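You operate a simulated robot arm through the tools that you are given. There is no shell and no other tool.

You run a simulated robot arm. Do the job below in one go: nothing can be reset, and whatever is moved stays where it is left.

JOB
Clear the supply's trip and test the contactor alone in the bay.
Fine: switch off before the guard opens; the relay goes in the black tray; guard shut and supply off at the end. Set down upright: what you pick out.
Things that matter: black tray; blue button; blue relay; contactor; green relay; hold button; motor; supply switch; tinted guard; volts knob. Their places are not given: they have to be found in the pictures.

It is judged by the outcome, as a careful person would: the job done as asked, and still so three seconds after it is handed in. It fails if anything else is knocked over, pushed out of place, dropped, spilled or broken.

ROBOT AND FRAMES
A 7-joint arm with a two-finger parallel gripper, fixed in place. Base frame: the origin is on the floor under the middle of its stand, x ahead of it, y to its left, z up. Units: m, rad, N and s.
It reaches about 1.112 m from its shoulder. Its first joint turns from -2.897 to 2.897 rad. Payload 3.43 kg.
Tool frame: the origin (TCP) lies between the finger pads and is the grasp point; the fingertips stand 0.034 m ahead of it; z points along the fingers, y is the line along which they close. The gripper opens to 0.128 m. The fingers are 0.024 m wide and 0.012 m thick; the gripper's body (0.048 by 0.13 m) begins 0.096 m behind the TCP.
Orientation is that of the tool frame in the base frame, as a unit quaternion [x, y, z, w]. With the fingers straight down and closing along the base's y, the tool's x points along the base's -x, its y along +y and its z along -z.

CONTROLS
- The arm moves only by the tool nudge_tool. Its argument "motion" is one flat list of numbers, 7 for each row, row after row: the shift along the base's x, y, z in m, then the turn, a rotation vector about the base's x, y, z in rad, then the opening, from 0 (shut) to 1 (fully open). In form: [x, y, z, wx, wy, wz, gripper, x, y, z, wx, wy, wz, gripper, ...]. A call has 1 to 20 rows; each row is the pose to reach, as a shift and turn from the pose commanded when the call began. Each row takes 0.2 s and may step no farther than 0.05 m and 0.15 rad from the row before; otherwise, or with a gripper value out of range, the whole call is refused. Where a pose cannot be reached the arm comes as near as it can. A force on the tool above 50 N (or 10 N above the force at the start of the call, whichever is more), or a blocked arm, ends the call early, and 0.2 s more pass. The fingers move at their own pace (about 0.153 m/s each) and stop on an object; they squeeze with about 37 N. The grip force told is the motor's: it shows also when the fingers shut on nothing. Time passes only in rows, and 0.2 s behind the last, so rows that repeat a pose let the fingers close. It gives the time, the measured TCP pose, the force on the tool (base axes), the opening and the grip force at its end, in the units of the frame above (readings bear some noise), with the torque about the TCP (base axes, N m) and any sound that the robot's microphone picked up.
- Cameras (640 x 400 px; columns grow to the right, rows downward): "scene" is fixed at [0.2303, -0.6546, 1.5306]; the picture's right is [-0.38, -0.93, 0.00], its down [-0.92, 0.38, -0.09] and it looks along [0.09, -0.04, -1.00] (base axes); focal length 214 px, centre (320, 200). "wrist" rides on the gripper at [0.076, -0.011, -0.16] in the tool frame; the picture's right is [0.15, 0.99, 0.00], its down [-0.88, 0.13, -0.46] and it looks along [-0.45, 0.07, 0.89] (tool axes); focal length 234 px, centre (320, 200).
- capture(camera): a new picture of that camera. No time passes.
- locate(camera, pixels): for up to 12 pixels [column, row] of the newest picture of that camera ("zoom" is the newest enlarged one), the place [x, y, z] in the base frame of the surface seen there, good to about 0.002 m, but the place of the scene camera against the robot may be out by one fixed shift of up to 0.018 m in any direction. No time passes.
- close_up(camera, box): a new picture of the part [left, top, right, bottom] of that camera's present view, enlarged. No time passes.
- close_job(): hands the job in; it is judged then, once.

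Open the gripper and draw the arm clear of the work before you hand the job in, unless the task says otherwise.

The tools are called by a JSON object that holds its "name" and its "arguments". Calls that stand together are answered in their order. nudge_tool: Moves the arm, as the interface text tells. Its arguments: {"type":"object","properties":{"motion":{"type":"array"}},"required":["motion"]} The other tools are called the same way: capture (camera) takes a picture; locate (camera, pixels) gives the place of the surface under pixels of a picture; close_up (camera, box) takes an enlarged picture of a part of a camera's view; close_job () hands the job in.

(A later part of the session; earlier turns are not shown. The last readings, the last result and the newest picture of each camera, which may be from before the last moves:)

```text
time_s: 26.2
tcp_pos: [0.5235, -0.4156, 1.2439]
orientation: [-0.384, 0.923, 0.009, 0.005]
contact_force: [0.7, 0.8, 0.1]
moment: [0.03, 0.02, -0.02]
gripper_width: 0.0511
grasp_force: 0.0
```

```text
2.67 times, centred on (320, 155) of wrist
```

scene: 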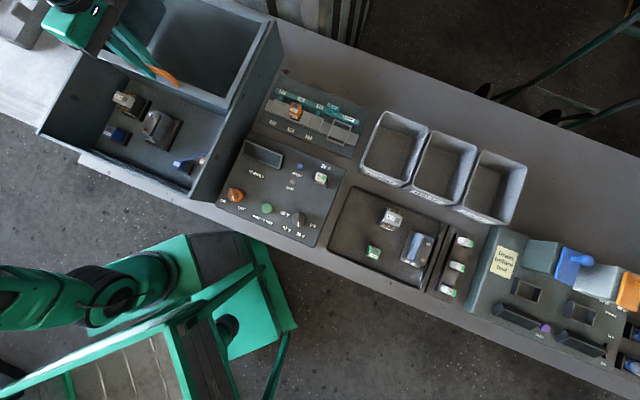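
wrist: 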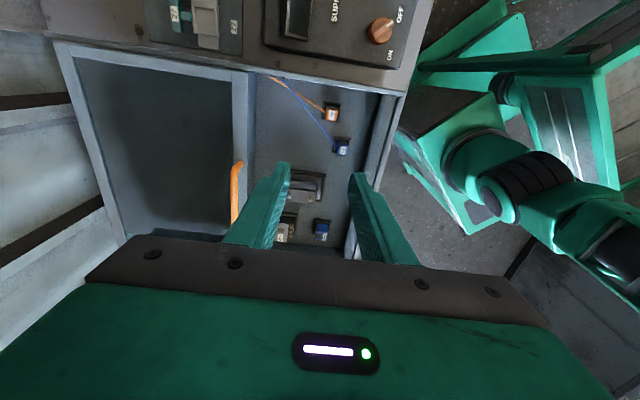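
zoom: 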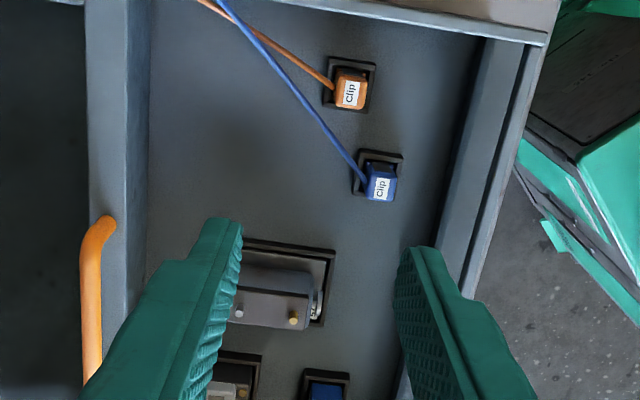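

The fingers hide the relay and motor. I move 0.12 m toward +e and open fully to see between the fingers.

{"name": "nudge_tool", "arguments": {"motion": [0.028, 0.028, 0.01, 0, 0, 0, 0.6, 0.056, 0.056, 0.02, 0, 0, 0, 0.8, 0.085, 0.085, 0.03, 0, 0, 0, 1, 0.085, 0.085, 0.03, 0, 0, 0, 1]}}

{"name": "capture", "arguments": {"camera": "wrist"}}

{"name": "close_up", "arguments": {"camera": "wrist", "box": [250, 80, 410, 230]}}

```text
time_s: 27.2
tcp_pos: [0.6047, -0.3251, 1.2738]
orientation: [-0.384, 0.923, 0.007, 0.006]
contact_force: [0.1, -0.1, 0.5]
moment: [-0.01, -0.03, -0.01]
gripper_width: 0.1278
grasp_force: 0.1
```

```text
taken
```

wrist: 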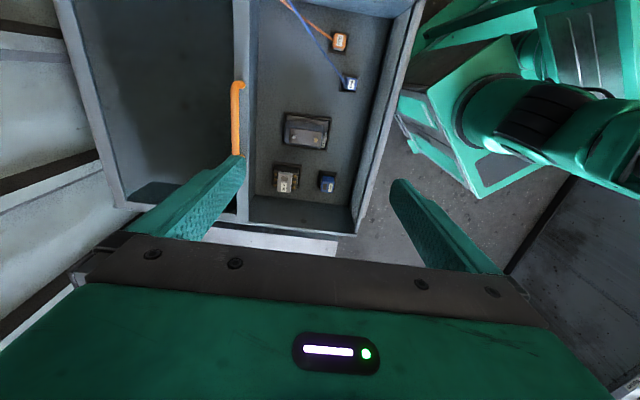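

```text
2.67 times, centred on (330, 155) of wrist
```

zoom: 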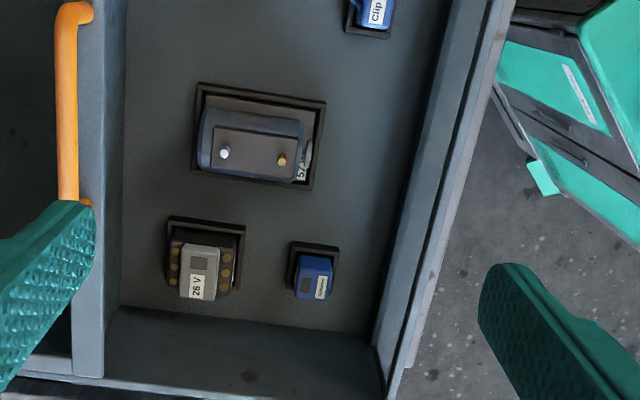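

{"name": "close_up", "arguments": {"camera": "wrist", "box": [290, 100, 350, 160]}}

{"name": "close_up", "arguments": {"camera": "wrist", "box": [280, 150, 345, 210]}}

{"name": "close_up", "arguments": {"camera": "scene", "box": [110, 80, 190, 170]}}

```text
6.67 times, centred on (320, 130) of wrist
```

zoom: 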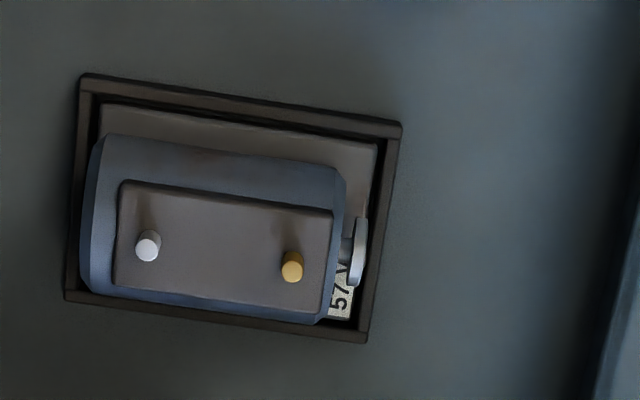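

```text
6.67 times, centred on (312, 180) of wrist
```

zoom: 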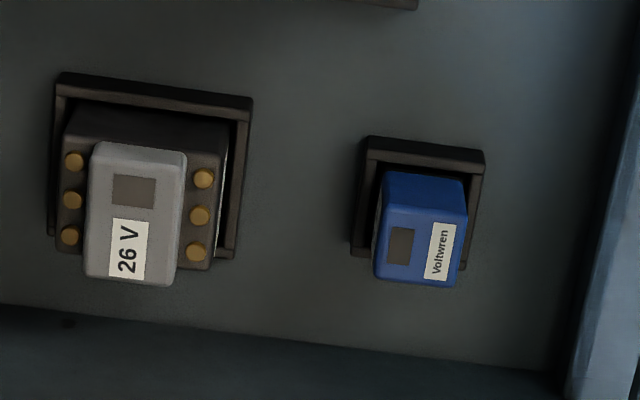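

```text
4.44 times, centred on (150, 125) of scene
```

zoom: 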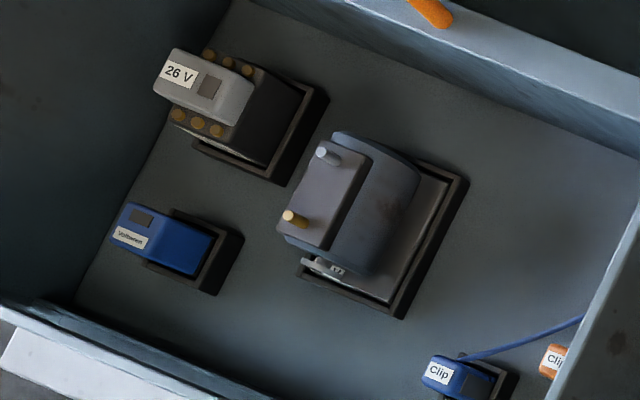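

The bay motor is marked 57 V with its clips parked, the contactor 26 V, and the relay is blue "Voltwren". I now locate the relay, motor and walls precisely from the wrist view.

{"name": "close_up", "arguments": {"camera": "wrist", "box": [250, 80, 410, 230]}}

{"name": "locate", "arguments": {"camera": "zoom", "pixels": [[299, 258], [329, 263], [297, 294], [326, 298], [312, 275], [292, 248], [338, 252], [345, 300], [400, 250], [440, 170], [380, 380], [280, 300]]}}

{"name": "locate", "arguments": {"camera": "zoom", "pixels": [[215, 130], [300, 140], [296, 178], [213, 170], [225, 152], [281, 160], [203, 105], [297, 125], [205, 160], [195, 90], [322, 105], [310, 155]]}}

```text
2.67 times, centred on (330, 155) of wrist
```

zoom: 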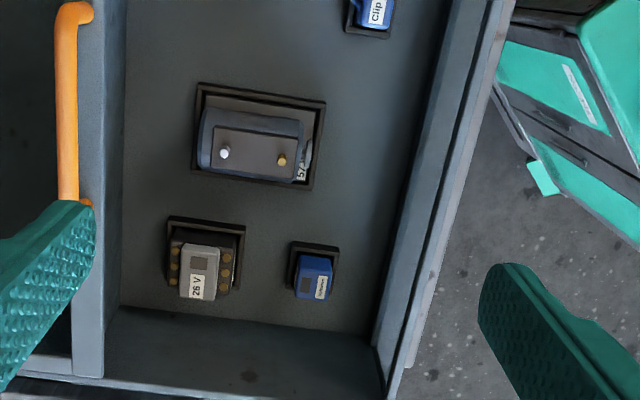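

```text
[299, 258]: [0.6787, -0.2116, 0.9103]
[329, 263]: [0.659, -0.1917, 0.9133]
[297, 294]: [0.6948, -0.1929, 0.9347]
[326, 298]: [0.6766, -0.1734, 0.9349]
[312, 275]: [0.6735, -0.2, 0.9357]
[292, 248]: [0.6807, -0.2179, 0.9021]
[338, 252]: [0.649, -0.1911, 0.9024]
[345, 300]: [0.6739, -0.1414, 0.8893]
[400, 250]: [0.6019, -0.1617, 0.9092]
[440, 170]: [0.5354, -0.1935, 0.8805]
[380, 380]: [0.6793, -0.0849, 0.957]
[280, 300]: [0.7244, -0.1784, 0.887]
```

```text
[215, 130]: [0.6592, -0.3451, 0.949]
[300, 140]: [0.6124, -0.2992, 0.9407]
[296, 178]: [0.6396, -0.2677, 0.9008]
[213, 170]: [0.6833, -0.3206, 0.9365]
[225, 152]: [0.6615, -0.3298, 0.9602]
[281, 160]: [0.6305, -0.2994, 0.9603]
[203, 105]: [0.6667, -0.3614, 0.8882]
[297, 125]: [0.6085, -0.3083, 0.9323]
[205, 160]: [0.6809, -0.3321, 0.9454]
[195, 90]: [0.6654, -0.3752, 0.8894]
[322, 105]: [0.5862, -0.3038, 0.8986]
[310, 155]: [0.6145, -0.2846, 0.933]
```

I zoom in on the relay to measure its top face and socket.

{"name": "close_up", "arguments": {"camera": "wrist", "box": [305, 160, 353, 205]}}

```text
8.89 times, centred on (329, 182) of wrist
```

zoom: 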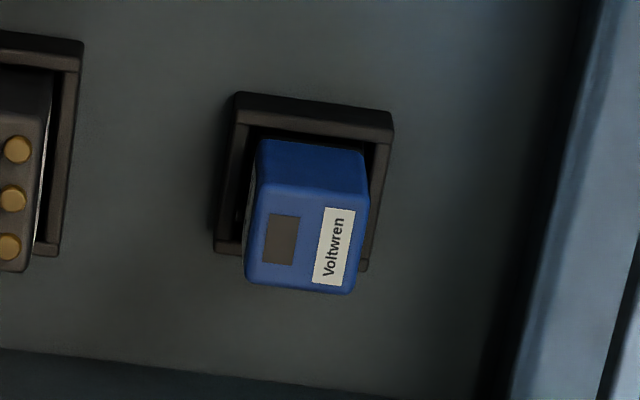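

{"name": "locate", "arguments": {"camera": "zoom", "pixels": [[262, 190], [365, 203], [250, 280], [348, 290], [305, 240], [262, 145], [360, 155], [230, 110], [390, 130], [225, 245], [365, 265], [310, 165]]}}

{"name": "locate", "arguments": {"camera": "wrist", "pixels": [[390, 120], [398, 120], [405, 100], [375, 170], [358, 228], [340, 225], [260, 215], [246, 120], [240, 60], [300, 180], [283, 175], [285, 188]]}}

```text
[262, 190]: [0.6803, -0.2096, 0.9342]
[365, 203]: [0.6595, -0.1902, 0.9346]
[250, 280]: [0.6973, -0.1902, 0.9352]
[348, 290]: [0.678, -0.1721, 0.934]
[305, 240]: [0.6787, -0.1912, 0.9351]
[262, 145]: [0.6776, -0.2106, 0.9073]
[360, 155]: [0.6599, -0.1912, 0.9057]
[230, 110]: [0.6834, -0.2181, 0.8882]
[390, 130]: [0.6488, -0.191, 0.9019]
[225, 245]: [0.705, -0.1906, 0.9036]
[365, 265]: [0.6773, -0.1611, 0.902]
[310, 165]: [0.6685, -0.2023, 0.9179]
```

```text
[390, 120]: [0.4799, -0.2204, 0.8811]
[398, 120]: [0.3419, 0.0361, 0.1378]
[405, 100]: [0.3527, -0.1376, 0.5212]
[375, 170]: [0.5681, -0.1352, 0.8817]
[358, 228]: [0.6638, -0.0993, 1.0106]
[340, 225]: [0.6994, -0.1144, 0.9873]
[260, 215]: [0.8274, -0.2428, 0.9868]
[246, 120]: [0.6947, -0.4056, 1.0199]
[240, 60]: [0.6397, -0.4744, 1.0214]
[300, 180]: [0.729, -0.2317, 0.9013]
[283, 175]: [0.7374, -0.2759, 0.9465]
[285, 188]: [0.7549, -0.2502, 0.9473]
```

Relay top centre is (0.679,-0.1905), z 0.935, about 28×26 mm, in a rim at z 0.902. I move above it turning the tool to yaw -45° so the fingers close along the bench axis.

{"name": "nudge_tool", "arguments": {"motion": [0.006, 0.011, -0.01, 0, 0, -0.131, 0.8, 0.012, 0.022, -0.02, 0, 0, -0.262, 0.6, 0.018, 0.034, -0.03, 0, 0, -0.393, 0.5, 0.024, 0.045, -0.04, 0, 0, -0.524, 0.5, 0.031, 0.056, -0.05, 0, 0, -0.655, 0.5, 0.037, 0.067, -0.06, 0, 0, -0.785, 0.5, 0.043, 0.079, -0.07, 0, 0, -0.916, 0.5, 0.049, 0.09, -0.08, 0, 0, -1.047, 0.5, 0.055, 0.101, -0.09, 0, 0, -1.178, 0.5, 0.062, 0.112, -0.1, 0, 0, -1.309, 0.5, 0.068, 0.124, -0.11, 0, 0, -1.44, 0.5, 0.074, 0.135, -0.13, 0, 0, -1.571, 0.5, 0.074, 0.135, -0.15, 0, 0, -1.571, 0.5, 0.074, 0.135, -0.15, 0, 0, -1.571, 0.5]}}

{"name": "capture", "arguments": {"camera": "wrist"}}

{"name": "capture", "arguments": {"camera": "scene"}}

```text
time_s: 30.2
tcp_pos: [0.6782, -0.1896, 1.1227]
orientation: [0.382, 0.924, 0.0, 0.01]
contact_force: [-0.1, -0.1, -0.2]
moment: [0.0, 0.0, -0.02]
gripper_width: 0.064
grasp_force: 0.0
```

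```text
taken
```

wrist: 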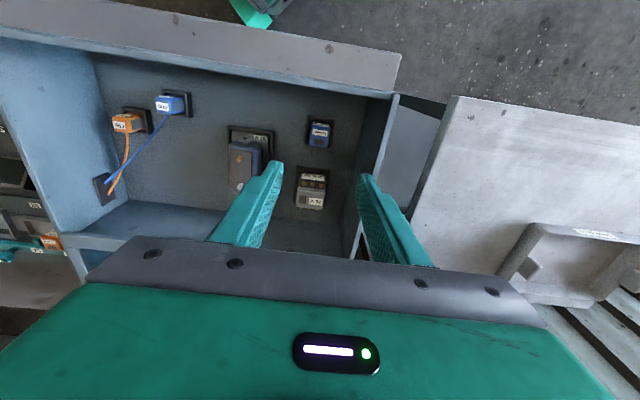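

```text
taken
```

scene: 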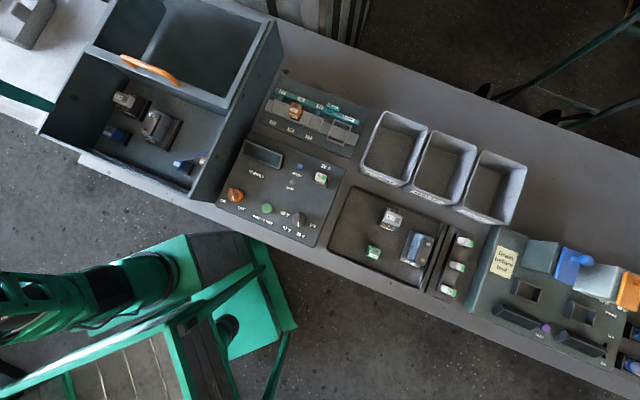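

The relay is at wrist (320,133), between the fingers' lines. I zoom in and verify its position from here.

{"name": "close_up", "arguments": {"camera": "wrist", "box": [280, 100, 360, 170]}}

{"name": "locate", "arguments": {"camera": "wrist", "pixels": [[312, 126], [330, 126], [310, 141], [329, 144], [320, 133], [385, 110], [395, 105], [340, 90], [340, 70], [355, 160]]}}

```text
5.71 times, centred on (320, 135) of wrist
```

zoom: 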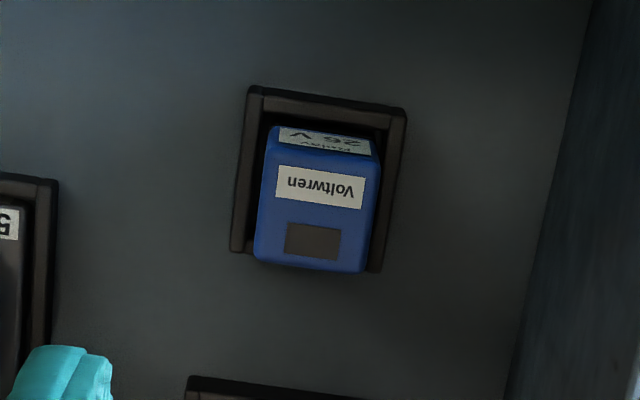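

```text
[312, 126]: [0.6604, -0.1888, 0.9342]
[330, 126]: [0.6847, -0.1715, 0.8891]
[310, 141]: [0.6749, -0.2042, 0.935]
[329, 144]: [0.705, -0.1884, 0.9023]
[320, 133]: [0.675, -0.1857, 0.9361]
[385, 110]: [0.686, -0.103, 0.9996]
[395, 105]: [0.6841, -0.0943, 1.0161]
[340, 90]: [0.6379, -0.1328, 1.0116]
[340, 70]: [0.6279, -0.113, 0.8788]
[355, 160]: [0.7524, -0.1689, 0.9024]
```

The relay's side label reads "Relay 26 V". I locate the four top corners in this zoom.

{"name": "locate", "arguments": {"camera": "zoom", "pixels": [[272, 155], [375, 170], [258, 252], [362, 266], [318, 215], [262, 200], [372, 210], [250, 110], [400, 120], [240, 240], [375, 262]]}}

```text
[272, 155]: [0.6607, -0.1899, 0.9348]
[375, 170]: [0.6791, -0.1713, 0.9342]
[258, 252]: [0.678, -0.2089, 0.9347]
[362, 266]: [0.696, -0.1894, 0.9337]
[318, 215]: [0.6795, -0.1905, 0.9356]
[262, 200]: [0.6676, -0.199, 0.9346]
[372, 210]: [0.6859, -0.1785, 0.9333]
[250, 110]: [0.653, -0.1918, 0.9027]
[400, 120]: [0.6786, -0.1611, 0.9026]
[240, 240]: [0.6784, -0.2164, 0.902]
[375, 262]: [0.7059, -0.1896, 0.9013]
```

Relay centre (0.6785,-0.190) matches the TCP. I descend to just above it first.

{"name": "nudge_tool", "arguments": {"motion": [0, 0, -0.04, 0, 0, 0, 0.5, 0, 0, -0.08, 0, 0, 0, 0.5, 0, 0, -0.11, 0, 0, 0, 0.5, 0, 0, -0.13, 0, 0, 0, 0.5, 0, 0, -0.13, 0, 0, 0, 0.5]}}

{"name": "capture", "arguments": {"camera": "wrist"}}

```text
time_s: 31.4
tcp_pos: [0.6763, -0.189, 0.9908]
orientation: [0.382, 0.924, -0.001, 0.01]
contact_force: [0.0, 0.3, 0.3]
moment: [-0.01, 0.0, -0.03]
gripper_width: 0.064
grasp_force: 0.1
```

```text
taken
```

wrist: 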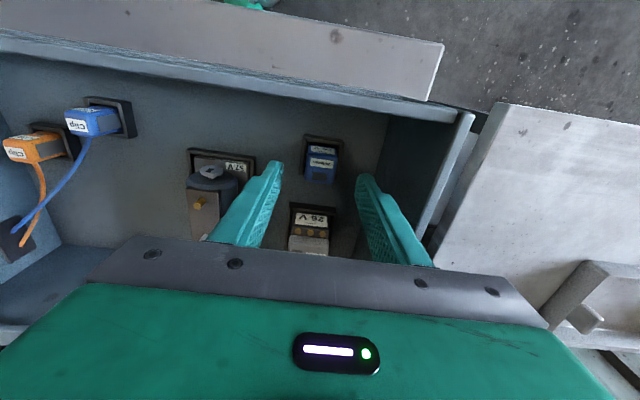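

Alignment is good, with a 2 mm correction needed. I descend to TCP z≈0.942 (tips at 0.908) and close.

{"name": "nudge_tool", "arguments": {"motion": [0.002, -0.001, -0.02, 0, 0, 0, 0.5, 0.002, -0.001, -0.04, 0, 0, 0, 0.5, 0.002, -0.001, -0.049, 0, 0, 0, 0.5, 0.002, -0.001, -0.049, 0, 0, 0, 0.5, 0.002, -0.001, -0.049, 0, 0, 0, 0.3, 0.002, -0.001, -0.049, 0, 0, 0, 0.1, 0.002, -0.001, -0.049, 0, 0, 0, 0, 0.002, -0.001, -0.049, 0, 0, 0, 0]}}

{"name": "capture", "arguments": {"camera": "wrist"}}

```text
time_s: 33.2
tcp_pos: [0.6794, -0.1916, 0.9423]
orientation: [0.382, 0.924, -0.001, 0.01]
contact_force: [-0.9, 1.1, -0.4]
moment: [0.0, 0.0, 0.0]
gripper_width: 0.0286
grasp_force: 37.0
```

```text
taken
```

wrist: 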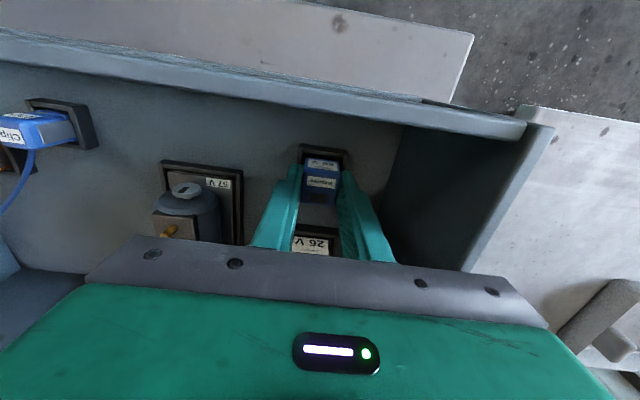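

The relay is gripped (28.6 mm, 37 N). I lift straight up slowly.

{"name": "nudge_tool", "arguments": {"motion": [0, 0, 0.01, 0, 0, 0, 0, 0, 0, 0.02, 0, 0, 0, 0, 0, 0, 0.035, 0, 0, 0, 0, 0, 0, 0.06, 0, 0, 0, 0, 0, 0, 0.09, 0, 0, 0, 0, 0, 0, 0.13, 0, 0, 0, 0, 0, 0, 0.17, 0, 0, 0, 0, 0, 0, 0.2, 0, 0, 0, 0, 0, 0, 0.2, 0, 0, 0, 0]}}

{"name": "capture", "arguments": {"camera": "wrist"}}

```text
time_s: 34.7
tcp_pos: [0.6722, -0.1959, 1.0767]
orientation: [0.388, 0.922, -0.003, 0.012]
contact_force: [1.8, -2.0, -1.4]
moment: [0.11, 0.09, -0.01]
gripper_width: 0.0289
grasp_force: 37.0
stopped in row 7: the arm was blocked; the commanded pose is now the measured one
```

```text
taken
```

wrist: 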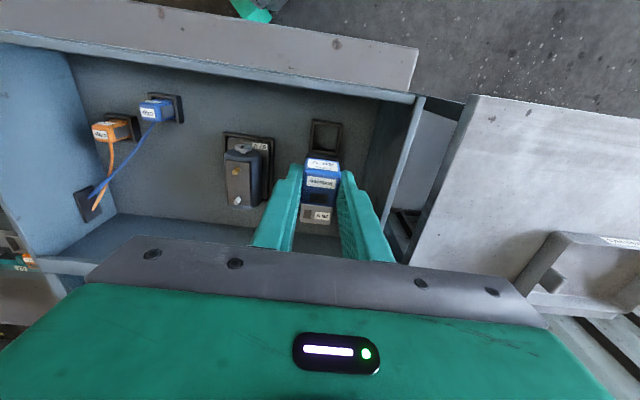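

The arm reported "blocked" at TCP z 1.077 with little force at the tool; the relay is still held. I look at the scene to see what might be in the way.

{"name": "capture", "arguments": {"camera": "scene"}}

{"name": "close_up", "arguments": {"camera": "wrist", "box": [270, 120, 390, 230]}}

```text
taken
```

scene: 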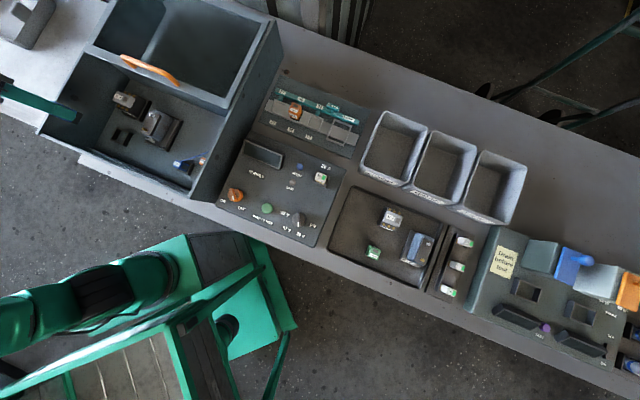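

```text
3.64 times, centred on (330, 175) of wrist
```

zoom: 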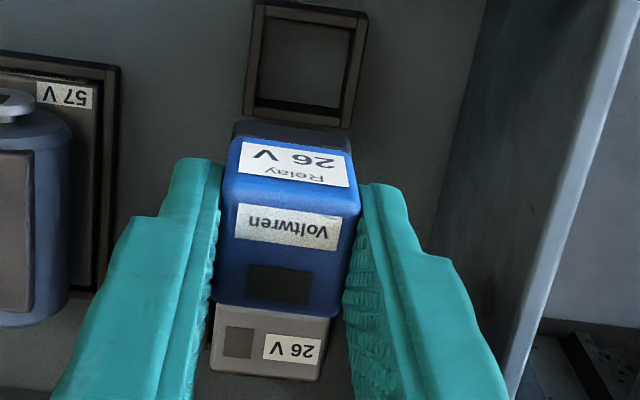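

The relay is clear of its socket. I raise gently and draw back toward the base to see whether motion is free.

{"name": "nudge_tool", "arguments": {"motion": [-0.005, -0.005, 0.01, 0, 0, 0, 0, -0.01, -0.01, 0.02, 0, 0, 0, 0, -0.015, -0.02, 0.03, 0, 0, 0, 0]}}

{"name": "capture", "arguments": {"camera": "wrist"}}

```text
time_s: 35.0
tcp_pos: [0.6603, -0.1974, 1.0893]
orientation: [0.386, 0.922, -0.001, 0.02]
contact_force: [1.5, -1.2, -2.3]
moment: [0.07, 0.17, -0.01]
gripper_width: 0.0289
grasp_force: 36.9
stopped in row 1: the arm was blocked; the commanded pose is now the measured one
```

```text
taken
```

wrist: 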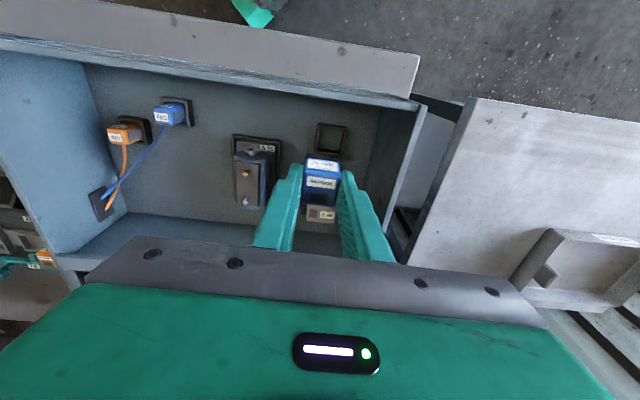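

Motion is blocked away from the tool (tool forces are tiny). I test a very small pure rise with a hold row.

{"name": "nudge_tool", "arguments": {"motion": [0, 0, 0, 0, 0, 0, 0, 0, 0, 0.005, 0, 0, 0, 0]}}

{"name": "capture", "arguments": {"camera": "scene"}}

```text
time_s: 35.4
tcp_pos: [0.6483, -0.1969, 1.0971]
orientation: [0.386, 0.922, 0.001, 0.026]
contact_force: [0.6, -0.7, -1.1]
moment: [0.05, 0.17, 0.0]
gripper_width: 0.029
grasp_force: 37.2
stopped in row 1: the arm was blocked; the commanded pose is now the measured one
```

```text
taken
```

scene: 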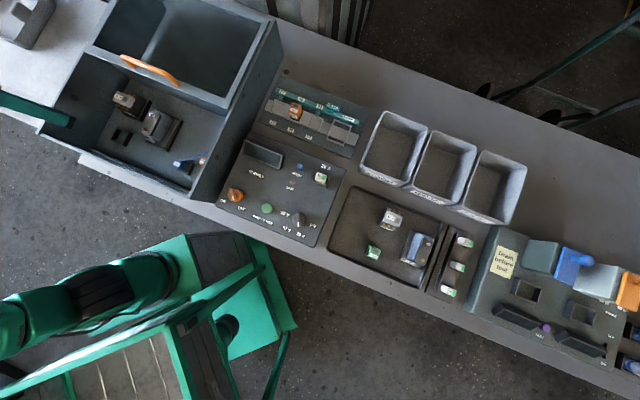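

Each stop re-bases the command and the TCP creeps by the arm's usual offset; tool forces stay near zero. I zoom on the arm's links in the scene view to see what could be touching.

{"name": "close_up", "arguments": {"camera": "scene", "box": [0, 200, 300, 400]}}

{"name": "capture", "arguments": {"camera": "wrist"}}

```text
2.00 times, centred on (150, 300) of scene
```

zoom: 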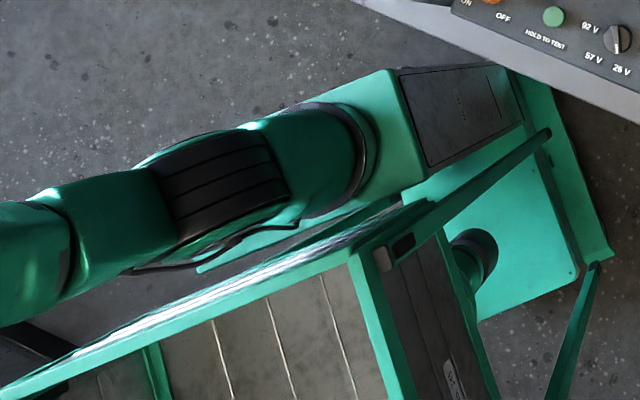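

```text
taken
```

wrist: 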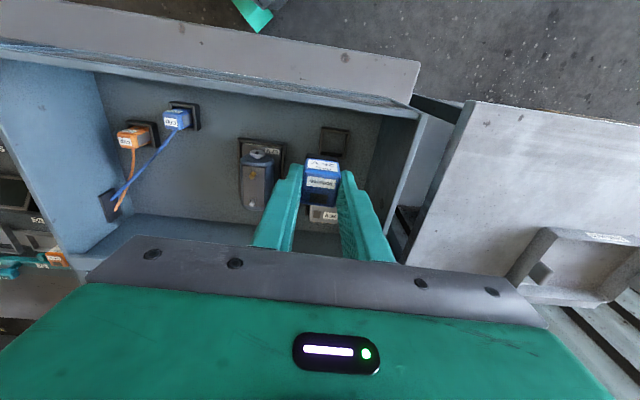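

I use the scene picture to locate points on the arm's links, the rail and the box, to find where the arm may be touching.

{"name": "locate", "arguments": {"camera": "scene", "pixels": [[20, 320], [60, 310], [110, 290], [160, 275], [200, 260], [230, 250], [30, 380], [100, 350], [180, 320], [5, 290], [240, 325], [40, 345]]}}

{"name": "locate", "arguments": {"camera": "wrist", "pixels": [[560, 180], [440, 200], [570, 250], [610, 300], [430, 110], [500, 60], [200, 30], [400, 150], [40, 200], [60, 90], [545, 275], [470, 100]]}}

```text
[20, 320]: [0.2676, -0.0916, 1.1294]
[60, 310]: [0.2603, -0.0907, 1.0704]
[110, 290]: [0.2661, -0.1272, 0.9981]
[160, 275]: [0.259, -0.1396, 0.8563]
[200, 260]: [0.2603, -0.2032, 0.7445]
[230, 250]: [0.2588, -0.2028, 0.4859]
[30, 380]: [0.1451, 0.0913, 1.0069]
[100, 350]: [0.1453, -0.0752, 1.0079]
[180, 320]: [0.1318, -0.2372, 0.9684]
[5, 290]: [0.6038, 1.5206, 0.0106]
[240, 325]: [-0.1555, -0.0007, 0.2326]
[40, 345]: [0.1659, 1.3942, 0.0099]
```

```text
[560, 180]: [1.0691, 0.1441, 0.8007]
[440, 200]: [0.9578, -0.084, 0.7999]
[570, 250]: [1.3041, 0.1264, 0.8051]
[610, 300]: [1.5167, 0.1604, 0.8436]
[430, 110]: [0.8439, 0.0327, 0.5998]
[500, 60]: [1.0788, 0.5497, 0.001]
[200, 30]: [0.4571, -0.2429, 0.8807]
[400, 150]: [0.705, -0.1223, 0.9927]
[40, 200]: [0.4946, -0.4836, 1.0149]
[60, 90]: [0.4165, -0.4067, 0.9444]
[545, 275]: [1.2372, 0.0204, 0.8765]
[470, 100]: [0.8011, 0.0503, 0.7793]
```

The column near (0.26,-0.1) is the arm's own base, so likely a folded joint is at its limit rather than touching something. I try a small move outward (+x) and undo the tilt that crept in.

{"name": "nudge_tool", "arguments": {"motion": [0.01, 0, 0, 0, 0.02, 0, 0, 0.02, 0, 0, 0, 0.04, 0, 0]}}

```text
time_s: 35.9
tcp_pos: [0.6542, -0.1997, 1.105]
orientation: [0.386, 0.922, -0.004, 0.017]
contact_force: [1.0, -0.7, -2.7]
moment: [0.06, 0.16, -0.04]
gripper_width: 0.0288
grasp_force: 36.9
stopped in row 2: the arm was blocked; the commanded pose is now the measured one
```

That helped a little (tilt reduced). I test moving toward -y, the way to the tray.

{"name": "nudge_tool", "arguments": {"motion": [0.0, -0.015, 0, 0, 0.015, 0, 0, 0.0, -0.03, 0, 0, 0.03, 0, 0, 0.0, -0.045, 0, 0, 0.03, 0, 0]}}

{"name": "capture", "arguments": {"camera": "wrist"}}

```text
time_s: 36.2
tcp_pos: [0.6419, -0.2049, 1.114]
orientation: [0.385, 0.923, -0.002, 0.021]
contact_force: [1.2, -0.5, -1.4]
moment: [0.06, 0.18, 0.01]
gripper_width: 0.0292
grasp_force: 37.2
stopped in row 1: the arm was blocked; the commanded pose is now the measured one
```

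```text
taken
```

wrist: 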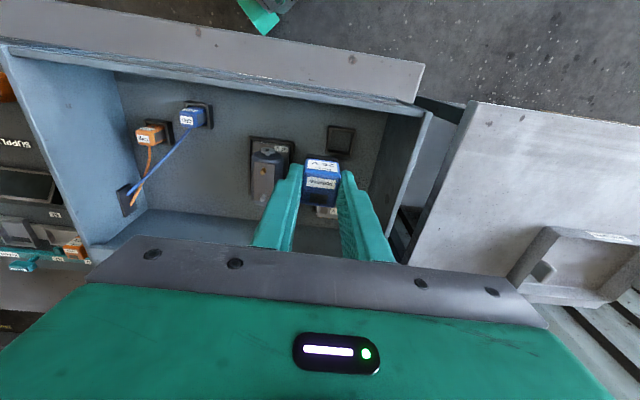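

Every re-base lets the TCP creep back and up. I try a larger outward move with tilt correction to unload whatever joint is stuck.

{"name": "nudge_tool", "arguments": {"motion": [0.03, 0.0, 0.0, 0, 0.04, 0, 0, 0.05, 0.0, 0.0, 0, 0.06, 0, 0, 0.06, 0.0, 0.0, 0, 0.06, 0, 0]}}

{"name": "capture", "arguments": {"camera": "scene"}}

```text
time_s: 36.7
tcp_pos: [0.6694, -0.2075, 1.123]
orientation: [0.386, 0.923, -0.012, 0.004]
contact_force: [1.5, -1.2, -1.4]
moment: [0.05, 0.15, -0.01]
gripper_width: 0.029
grasp_force: 36.7
stopped in row 2: the arm was blocked; the commanded pose is now the measured one
```

```text
taken
```

scene: 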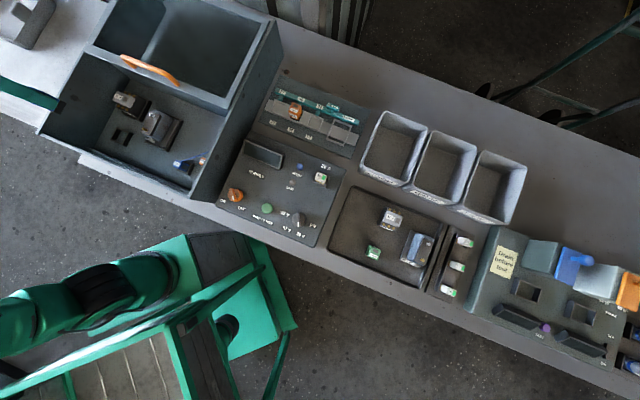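

The tool is nearly vertical again at (0.669,-0.2075,1.123). I now try rising with a slight tilt fix.

{"name": "nudge_tool", "arguments": {"motion": [0.01, 0.0, 0.02, -0.02, 0.01, 0, 0, 0.02, 0.0, 0.04, -0.02, 0.02, 0, 0, 0.02, 0.0, 0.06, -0.02, 0.02, 0, 0]}}

```text
time_s: 37.1
tcp_pos: [0.6637, -0.2109, 1.1405]
orientation: [0.387, 0.922, -0.017, 0.012]
contact_force: [1.0, -0.8, -1.6]
moment: [0.0, 0.17, -0.03]
gripper_width: 0.029
grasp_force: 37.1
stopped in row 1: the arm was blocked; the commanded pose is now the measured one
```

Still blocked away from the tool. I locate more points on the visible arm links in the newest scene picture to understand the posture.

{"name": "capture", "arguments": {"camera": "scene"}}

{"name": "locate", "arguments": {"camera": "scene", "pixels": [[2, 305], [2, 320], [10, 345], [20, 300], [30, 315], [50, 300], [60, 325], [90, 280], [90, 300], [130, 270], [2, 90], [40, 98]]}}

{"name": "close_up", "arguments": {"camera": "scene", "box": [0, 230, 150, 400]}}

{"name": "close_up", "arguments": {"camera": "scene", "box": [0, 50, 100, 140]}}

```text
taken
```

scene: 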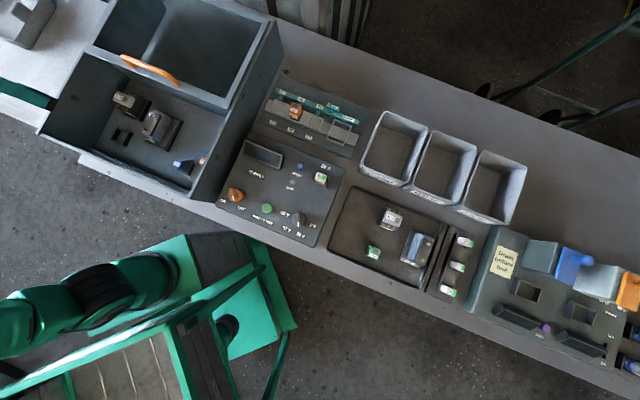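

```text
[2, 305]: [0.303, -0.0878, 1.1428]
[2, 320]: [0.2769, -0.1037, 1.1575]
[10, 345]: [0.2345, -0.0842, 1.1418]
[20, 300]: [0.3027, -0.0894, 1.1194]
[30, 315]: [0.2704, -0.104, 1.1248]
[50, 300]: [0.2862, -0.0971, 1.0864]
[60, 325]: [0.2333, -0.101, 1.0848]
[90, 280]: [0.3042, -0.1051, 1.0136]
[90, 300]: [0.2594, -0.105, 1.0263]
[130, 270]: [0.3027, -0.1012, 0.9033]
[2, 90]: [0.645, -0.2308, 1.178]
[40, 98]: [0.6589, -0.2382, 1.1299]
```

```text
2.35 times, centred on (75, 315) of scene
```

zoom: 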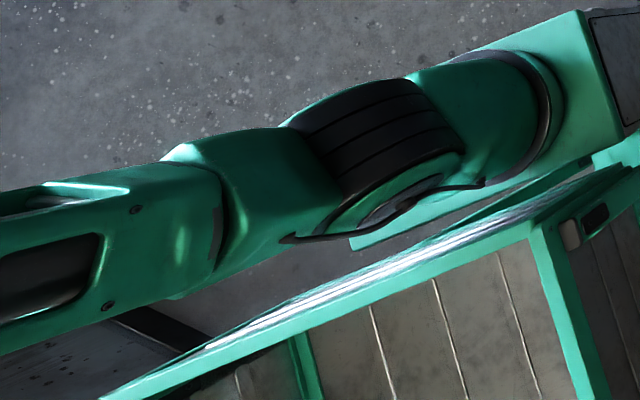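

```text
4.44 times, centred on (50, 95) of scene
```

zoom: 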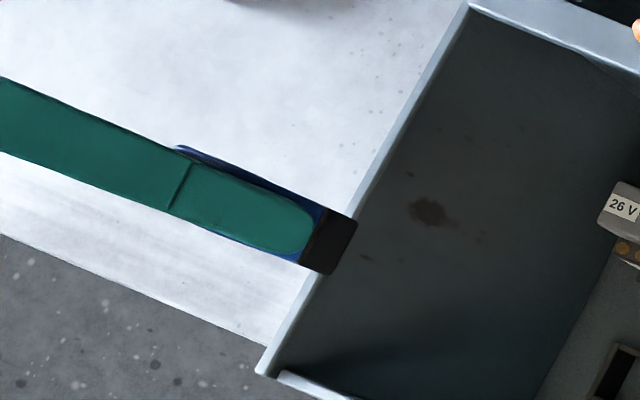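

The base column axis is near (0.26,0.0), so the arm is quite folded here. Moving outward survived longest, so I test moving further outward along +x alone.

{"name": "nudge_tool", "arguments": {"motion": [0.03, 0.0, 0.0, 0, 0, 0, 0, 0.06, 0.0, 0.0, 0, 0.0, 0, 0, 0.08, 0.0, 0.0, 0, 0.0, 0, 0, 0.08, 0.0, 0.0, 0, 0.0, 0, 0]}}

```text
time_s: 37.4
tcp_pos: [0.6661, -0.2137, 1.1505]
orientation: [0.388, 0.921, -0.018, 0.017]
contact_force: [1.3, 0.1, -1.6]
moment: [-0.02, 0.18, 0.02]
gripper_width: 0.029
grasp_force: 37.4
stopped in row 1: the arm was blocked; the commanded pose is now the measured one
```

I test correcting the tilt alone (rotation about +y).

{"name": "nudge_tool", "arguments": {"motion": [0.0, 0.0, 0.0, -0.02, 0.05, 0, 0, 0.0, 0.0, 0.0, -0.03, 0.08, 0, 0, 0.0, 0.0, 0.0, -0.03, 0.1, 0, 0]}}

```text
time_s: 37.7
tcp_pos: [0.6573, -0.217, 1.1584]
orientation: [0.388, 0.921, -0.021, 0.019]
contact_force: [1.4, 0.3, -1.8]
moment: [-0.04, 0.16, 0.01]
gripper_width: 0.0288
grasp_force: 36.9
out of reach, approached as far as the arm can: row 1
stopped in row 1: the arm was blocked; the commanded pose is now the measured one
```

The report says the tilt correction is "out of reach", so a joint limit is involved. I try turning the tool back in yaw (+z) with a small rise, which should free the wrist joints.

{"name": "nudge_tool", "arguments": {"motion": [0.0, 0.0, 0.0, 0, 0, 0.1, 0, 0.0, 0.0, 0.0, 0, 0, 0.2, 0, 0, 0, 0, 0, 0, 0.3, 0]}}

```text
time_s: 38.1
tcp_pos: [0.643, -0.2171, 1.1677]
orientation: [0.369, 0.929, -0.018, 0.026]
contact_force: [1.0, 0.2, -1.4]
moment: [-0.03, 0.21, -0.02]
gripper_width: 0.0289
grasp_force: 36.8
stopped in row 1: the arm was blocked; the commanded pose is now the measured one
```

Yaw moved only partly. I try the opposite yaw direction for comparison.

{"name": "nudge_tool", "arguments": {"motion": [0.0, 0.0, 0.0, 0, 0, -0.1, 0, 0.0, 0.0, 0.0, 0, 0, -0.2, 0, 0, 0, 0, 0, 0, -0.3, 0]}}

{"name": "capture", "arguments": {"camera": "wrist"}}

```text
time_s: 38.9
tcp_pos: [0.6434, -0.2179, 1.168]
orientation: [0.505, 0.862, -0.023, 0.022]
contact_force: [0.3, -0.8, -0.2]
moment: [-0.01, 0.0, 0.02]
gripper_width: 0.029
grasp_force: 37.1
```

```text
taken
```

wrist: 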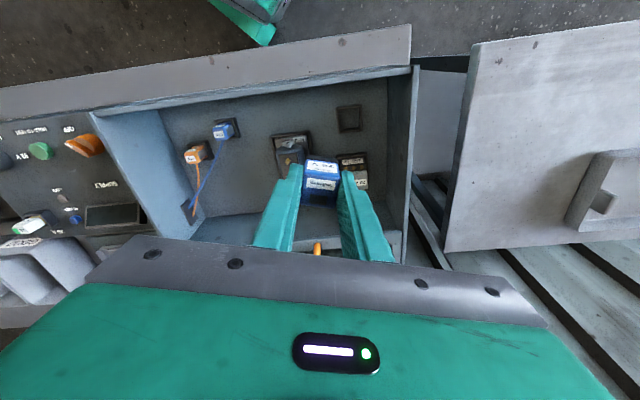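

Turning to -yaw freed the arm (pose now steady, yaw ≈ -61°, small tilt). I carry the relay toward the tray in a smooth line, correcting the tilt on the way.

{"name": "nudge_tool", "arguments": {"motion": [-0.022, -0.028, 0.0, 0.01, 0.0, -0.05, 0, -0.044, -0.055, 0.0, 0.02, 0.005, -0.05, 0, -0.066, -0.083, 0.0, 0.03, 0.008, -0.05, 0, -0.088, -0.11, 0.0, 0.04, 0.01, -0.05, 0, -0.11, -0.138, 0.0, 0.05, 0.012, -0.05, 0, -0.132, -0.165, 0.0, 0.062, 0.015, -0.05, 0]}}

{"name": "capture", "arguments": {"camera": "scene"}}

```text
time_s: 40.3
tcp_pos: [0.5096, -0.3814, 1.1672]
orientation: [0.525, 0.851, 0.001, -0.001]
contact_force: [-0.3, 1.0, -0.3]
moment: [-0.05, 0.03, -0.03]
gripper_width: 0.0291
grasp_force: 36.8
```

```text
taken
```

scene: 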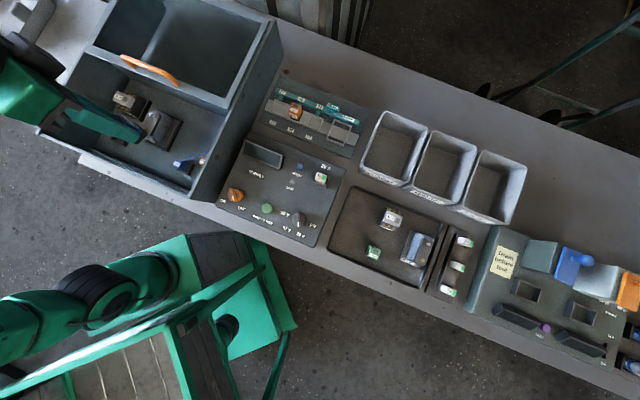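

The tool is vertical and steady now. I continue toward the tray and bring yaw back to about -45°.

{"name": "nudge_tool", "arguments": {"motion": [-0.03, -0.03, 0.005, 0, 0, 0.03, 0, -0.06, -0.06, 0.01, 0, 0, 0.06, 0, -0.09, -0.09, 0.015, 0, 0, 0.1, 0, -0.12, -0.12, 0.02, 0, 0, 0.14, 0, -0.15, -0.15, 0.025, 0, 0, 0.18, 0, -0.18, -0.18, 0.03, 0, 0, 0.22, 0, -0.21, -0.21, 0.03, 0, 0, 0.26, 0, -0.24, -0.24, 0.03, 0, 0, 0.3, 0, -0.27, -0.26, 0.03, 0, 0, 0.322, 0, -0.27, -0.26, 0.03, 0, 0, 0.322, 0]}}

{"name": "capture", "arguments": {"camera": "wrist"}}

{"name": "capture", "arguments": {"camera": "scene"}}

```text
time_s: 42.5
tcp_pos: [0.2403, -0.641, 1.1965]
orientation: [0.381, 0.924, 0.0, -0.001]
contact_force: [-0.6, 0.2, -0.7]
moment: [0.04, 0.0, 0.03]
gripper_width: 0.0288
grasp_force: 36.6
```

```text
taken
```

wrist: 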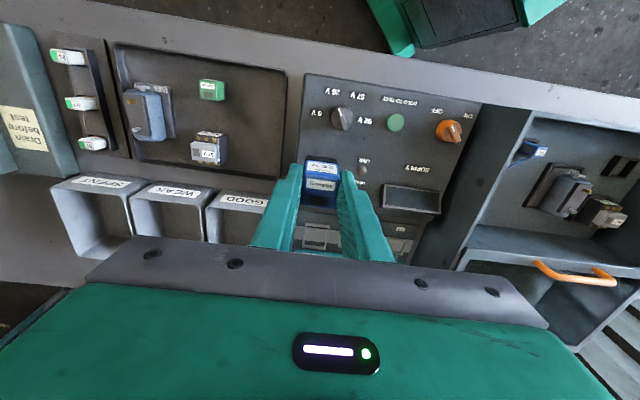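

```text
taken
```

scene: 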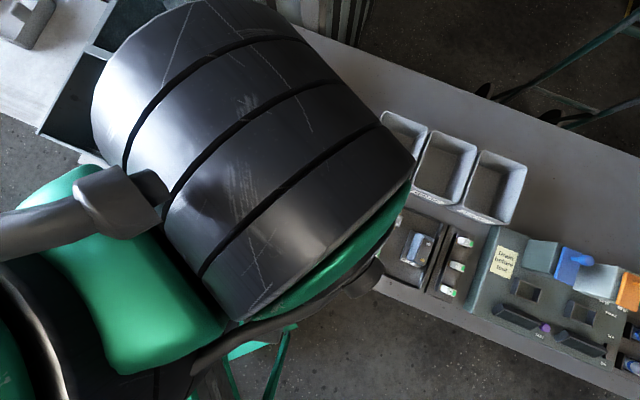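

The tray is at wrist (200,110) with free space on its right side near (255,115). I locate tray points and items.

{"name": "close_up", "arguments": {"camera": "wrist", "box": [100, 30, 320, 210]}}

{"name": "locate", "arguments": {"camera": "wrist", "pixels": [[255, 115], [283, 72], [270, 178], [118, 45], [212, 89], [210, 148], [150, 115], [240, 80], [240, 160], [262, 90], [255, 145], [228, 120]]}}

```text
2.22 times, centred on (210, 120) of wrist
```

zoom: 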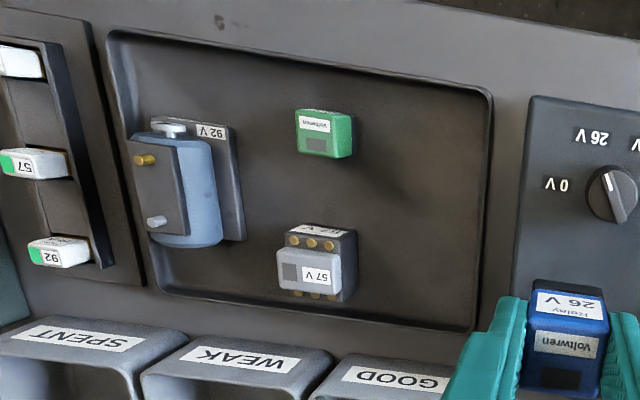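

```text
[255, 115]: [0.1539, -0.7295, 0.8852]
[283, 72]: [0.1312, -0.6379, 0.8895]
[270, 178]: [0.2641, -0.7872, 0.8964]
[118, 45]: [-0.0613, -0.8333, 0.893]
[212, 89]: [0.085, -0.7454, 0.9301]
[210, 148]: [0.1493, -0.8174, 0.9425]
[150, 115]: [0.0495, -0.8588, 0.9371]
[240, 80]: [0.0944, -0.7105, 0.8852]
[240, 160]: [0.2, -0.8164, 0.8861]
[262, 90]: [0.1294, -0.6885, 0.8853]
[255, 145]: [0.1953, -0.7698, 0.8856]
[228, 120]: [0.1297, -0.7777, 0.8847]
```

The tray floor is at z 0.885; free spot chosen near (0.165,-0.733), clear of the green relay, contactor and motor. I move above it and lower partway.

{"name": "nudge_tool", "arguments": {"motion": [-0.02, -0.025, -0.01, 0, 0, 0, 0, -0.045, -0.055, -0.02, 0, 0, 0, 0, -0.0755, -0.092, -0.04, 0, 0, 0, 0, -0.0755, -0.092, -0.08, 0, 0, 0, 0, -0.0755, -0.092, -0.12, 0, 0, 0, 0, -0.0755, -0.092, -0.16, 0, 0, 0, 0, -0.0755, -0.092, -0.19, 0, 0, 0, 0, -0.0755, -0.092, -0.19, 0, 0, 0, 0]}}

{"name": "capture", "arguments": {"camera": "wrist"}}

```text
refused: row 3 steps farther than a row can; nothing moved
```

```text
taken
```

wrist: 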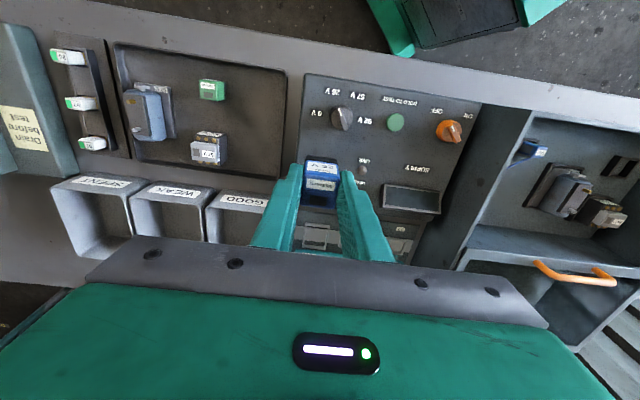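

The call was refused for one oversized step; nothing moved. I resend with smaller steps.

{"name": "nudge_tool", "arguments": {"motion": [-0.02, -0.025, -0.01, 0, 0, 0, 0, -0.04, -0.05, -0.02, 0, 0, 0, 0, -0.06, -0.072, -0.03, 0, 0, 0, 0, -0.0755, -0.092, -0.05, 0, 0, 0, 0, -0.0755, -0.092, -0.085, 0, 0, 0, 0, -0.0755, -0.092, -0.12, 0, 0, 0, 0, -0.0755, -0.092, -0.155, 0, 0, 0, 0, -0.0755, -0.092, -0.19, 0, 0, 0, 0, -0.0755, -0.092, -0.19, 0, 0, 0, 0]}}

{"name": "capture", "arguments": {"camera": "wrist"}}

```text
time_s: 44.5
tcp_pos: [0.163, -0.7327, 1.0083]
orientation: [0.383, 0.924, 0.0, -0.001]
contact_force: [-0.5, -0.5, 0.1]
moment: [0.0, 0.01, -0.02]
gripper_width: 0.0288
grasp_force: 36.9
```

```text
taken
```

wrist: 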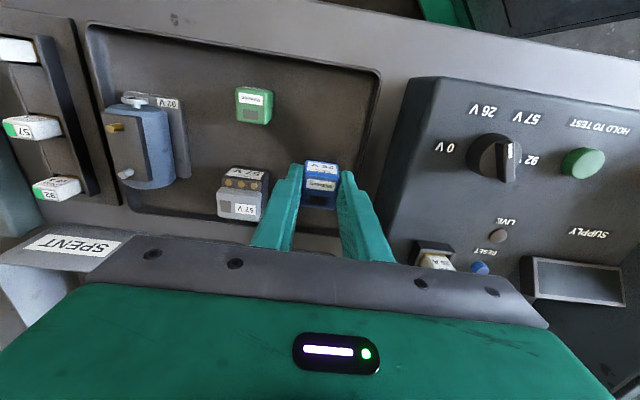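

The relay hangs at z≈1.008 above the spot. I take close-ups to check the clearance around it and, in passing, the volts knob.

{"name": "close_up", "arguments": {"camera": "wrist", "box": [200, 60, 400, 240]}}

{"name": "close_up", "arguments": {"camera": "wrist", "box": [420, 90, 570, 220]}}

```text
2.22 times, centred on (300, 150) of wrist
```

zoom: 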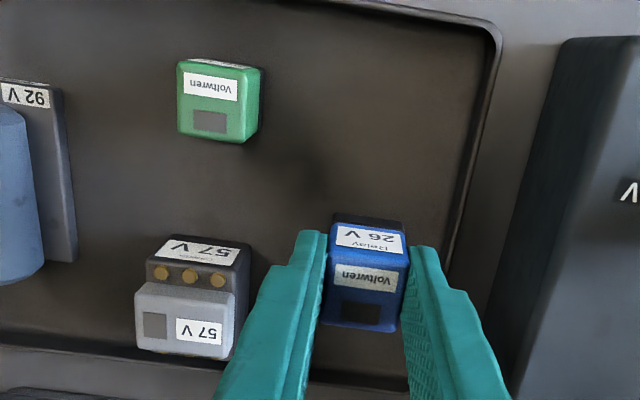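

```text
3.08 times, centred on (495, 155) of wrist
```

zoom: 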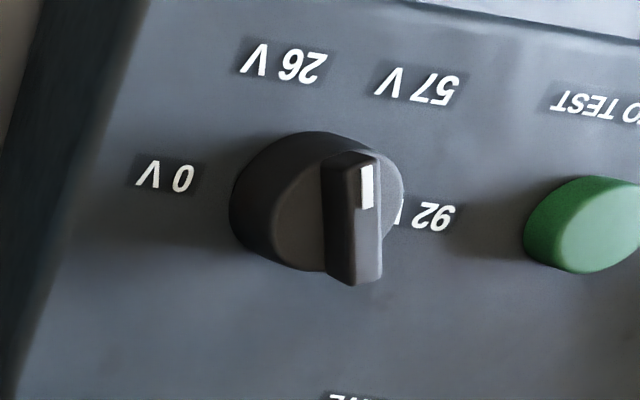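

I locate the volts labels and the knob bar ends to confirm the selected voltage.

{"name": "locate", "arguments": {"camera": "zoom", "pixels": [[165, 178], [285, 65], [415, 85], [430, 215], [366, 180], [355, 230], [352, 165], [368, 275], [280, 220], [385, 190], [240, 200], [330, 135]]}}

```text
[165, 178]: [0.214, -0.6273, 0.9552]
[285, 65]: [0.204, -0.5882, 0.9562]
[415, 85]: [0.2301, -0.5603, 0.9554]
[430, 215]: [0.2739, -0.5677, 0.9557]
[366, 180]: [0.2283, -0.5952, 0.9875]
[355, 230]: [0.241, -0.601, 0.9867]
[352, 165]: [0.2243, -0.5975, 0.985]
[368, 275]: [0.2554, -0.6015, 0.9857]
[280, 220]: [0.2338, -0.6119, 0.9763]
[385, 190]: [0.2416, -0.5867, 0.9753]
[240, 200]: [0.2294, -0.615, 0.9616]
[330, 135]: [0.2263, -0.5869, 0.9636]
```

The bar points at the 26 V label (angle ≈169° vs label 164°), matching the contactor's 26 V. Now I lower the relay to just above the tray floor.

{"name": "nudge_tool", "arguments": {"motion": [0, 0, -0.02, 0, 0, 0, 0, 0, 0, -0.04, 0, 0, 0, 0, 0, 0, -0.055, 0, 0, 0, 0, 0, 0, -0.064, 0, 0, 0, 0, 0, 0, -0.064, 0, 0, 0, 0]}}

{"name": "capture", "arguments": {"camera": "wrist"}}

```text
time_s: 45.7
tcp_pos: [0.1645, -0.7331, 0.9442]
orientation: [0.383, 0.924, 0.001, 0.0]
contact_force: [-1.0, 0.3, -0.5]
moment: [-0.01, 0.0, 0.0]
gripper_width: 0.0289
grasp_force: 36.7
```

```text
taken
```

wrist: 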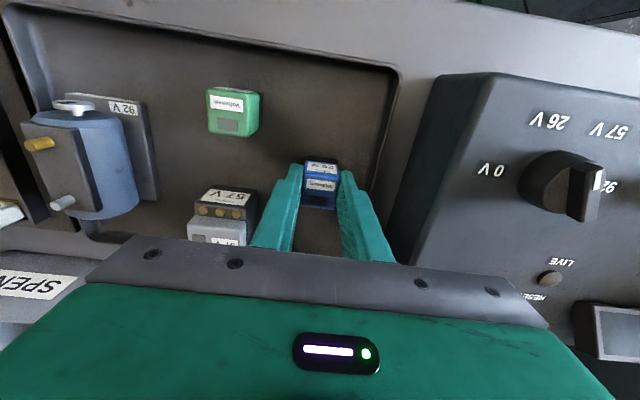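

No contact yet at TCP z 0.944. I lower by a few more millimetres and watch the force.

{"name": "nudge_tool", "arguments": {"motion": [0, 0, -0.002, 0, 0, 0, 0, 0, 0, -0.004, 0, 0, 0, 0, 0, 0, -0.005, 0, 0, 0, 0]}}

```text
time_s: 46.5
tcp_pos: [0.1645, -0.7341, 0.9392]
orientation: [0.382, 0.924, 0.001, 0.0]
contact_force: [0.9, 0.2, -1.4]
moment: [0.0, -0.01, 0.01]
gripper_width: 0.0287
grasp_force: 37.2
```

No contact force yet at 0.939. I go down 1 mm per row.

{"name": "nudge_tool", "arguments": {"motion": [0, 0, -0.001, 0, 0, 0, 0, 0, 0, -0.002, 0, 0, 0, 0, 0, 0, -0.003, 0, 0, 0, 0]}}

{"name": "close_up", "arguments": {"camera": "wrist", "box": [260, 130, 390, 240]}}

```text
time_s: 47.3
tcp_pos: [0.1636, -0.7331, 0.938]
orientation: [0.383, 0.924, -0.001, 0.0]
contact_force: [1.8, 5.6, 25.4]
moment: [-0.02, -0.4, 0.07]
gripper_width: 0.0289
grasp_force: 37.1
```

```text
3.64 times, centred on (325, 185) of wrist
```

zoom: 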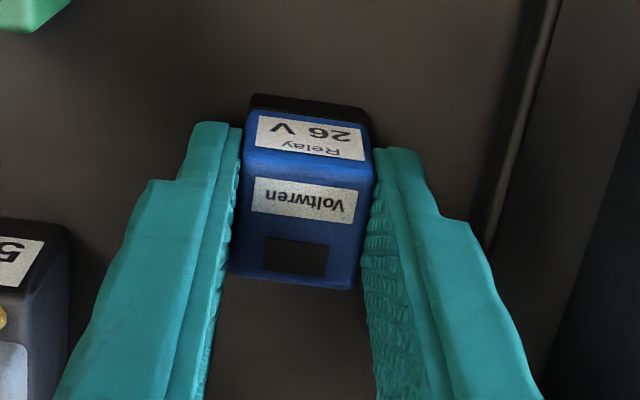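

The relay is on the floor of the tray (25 N up). I ease 2 mm up, open to about 46 mm and rise.

{"name": "nudge_tool", "arguments": {"motion": [0, 0, 0.0015, 0, 0, 0, 0, 0, 0, 0.0015, 0, 0, 0, 0.25, 0, 0, 0.0015, 0, 0, 0, 0.34, 0, 0, 0.0015, 0, 0, 0, 0.36, 0, 0, 0.02, 0, 0, 0, 0.36, 0, 0, 0.05, 0, 0, 0, 0.36, 0, 0, 0.09, 0, 0, 0, 0.36, 0, 0, 0.13, 0, 0, 0, 0.36, 0, 0, 0.17, 0, 0, 0, 0.36, 0, 0, 0.2, 0, 0, 0, 0.36]}}

{"name": "capture", "arguments": {"camera": "wrist"}}

```text
time_s: 49.5
tcp_pos: [0.1643, -0.7341, 1.134]
orientation: [0.382, 0.924, 0.001, 0.0]
contact_force: [0.0, -1.1, -0.2]
moment: [0.02, 0.0, -0.01]
gripper_width: 0.0461
grasp_force: 0.1
```

```text
taken
```

wrist: 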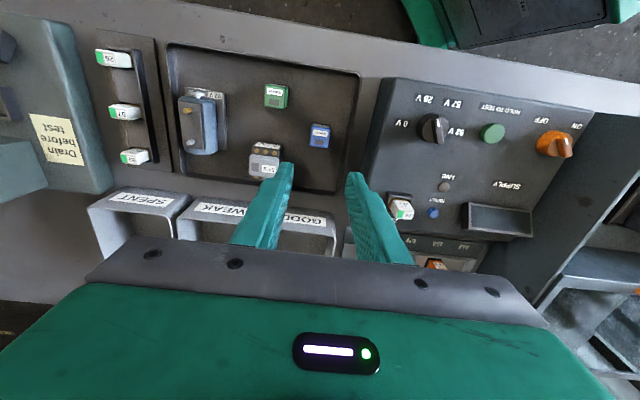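

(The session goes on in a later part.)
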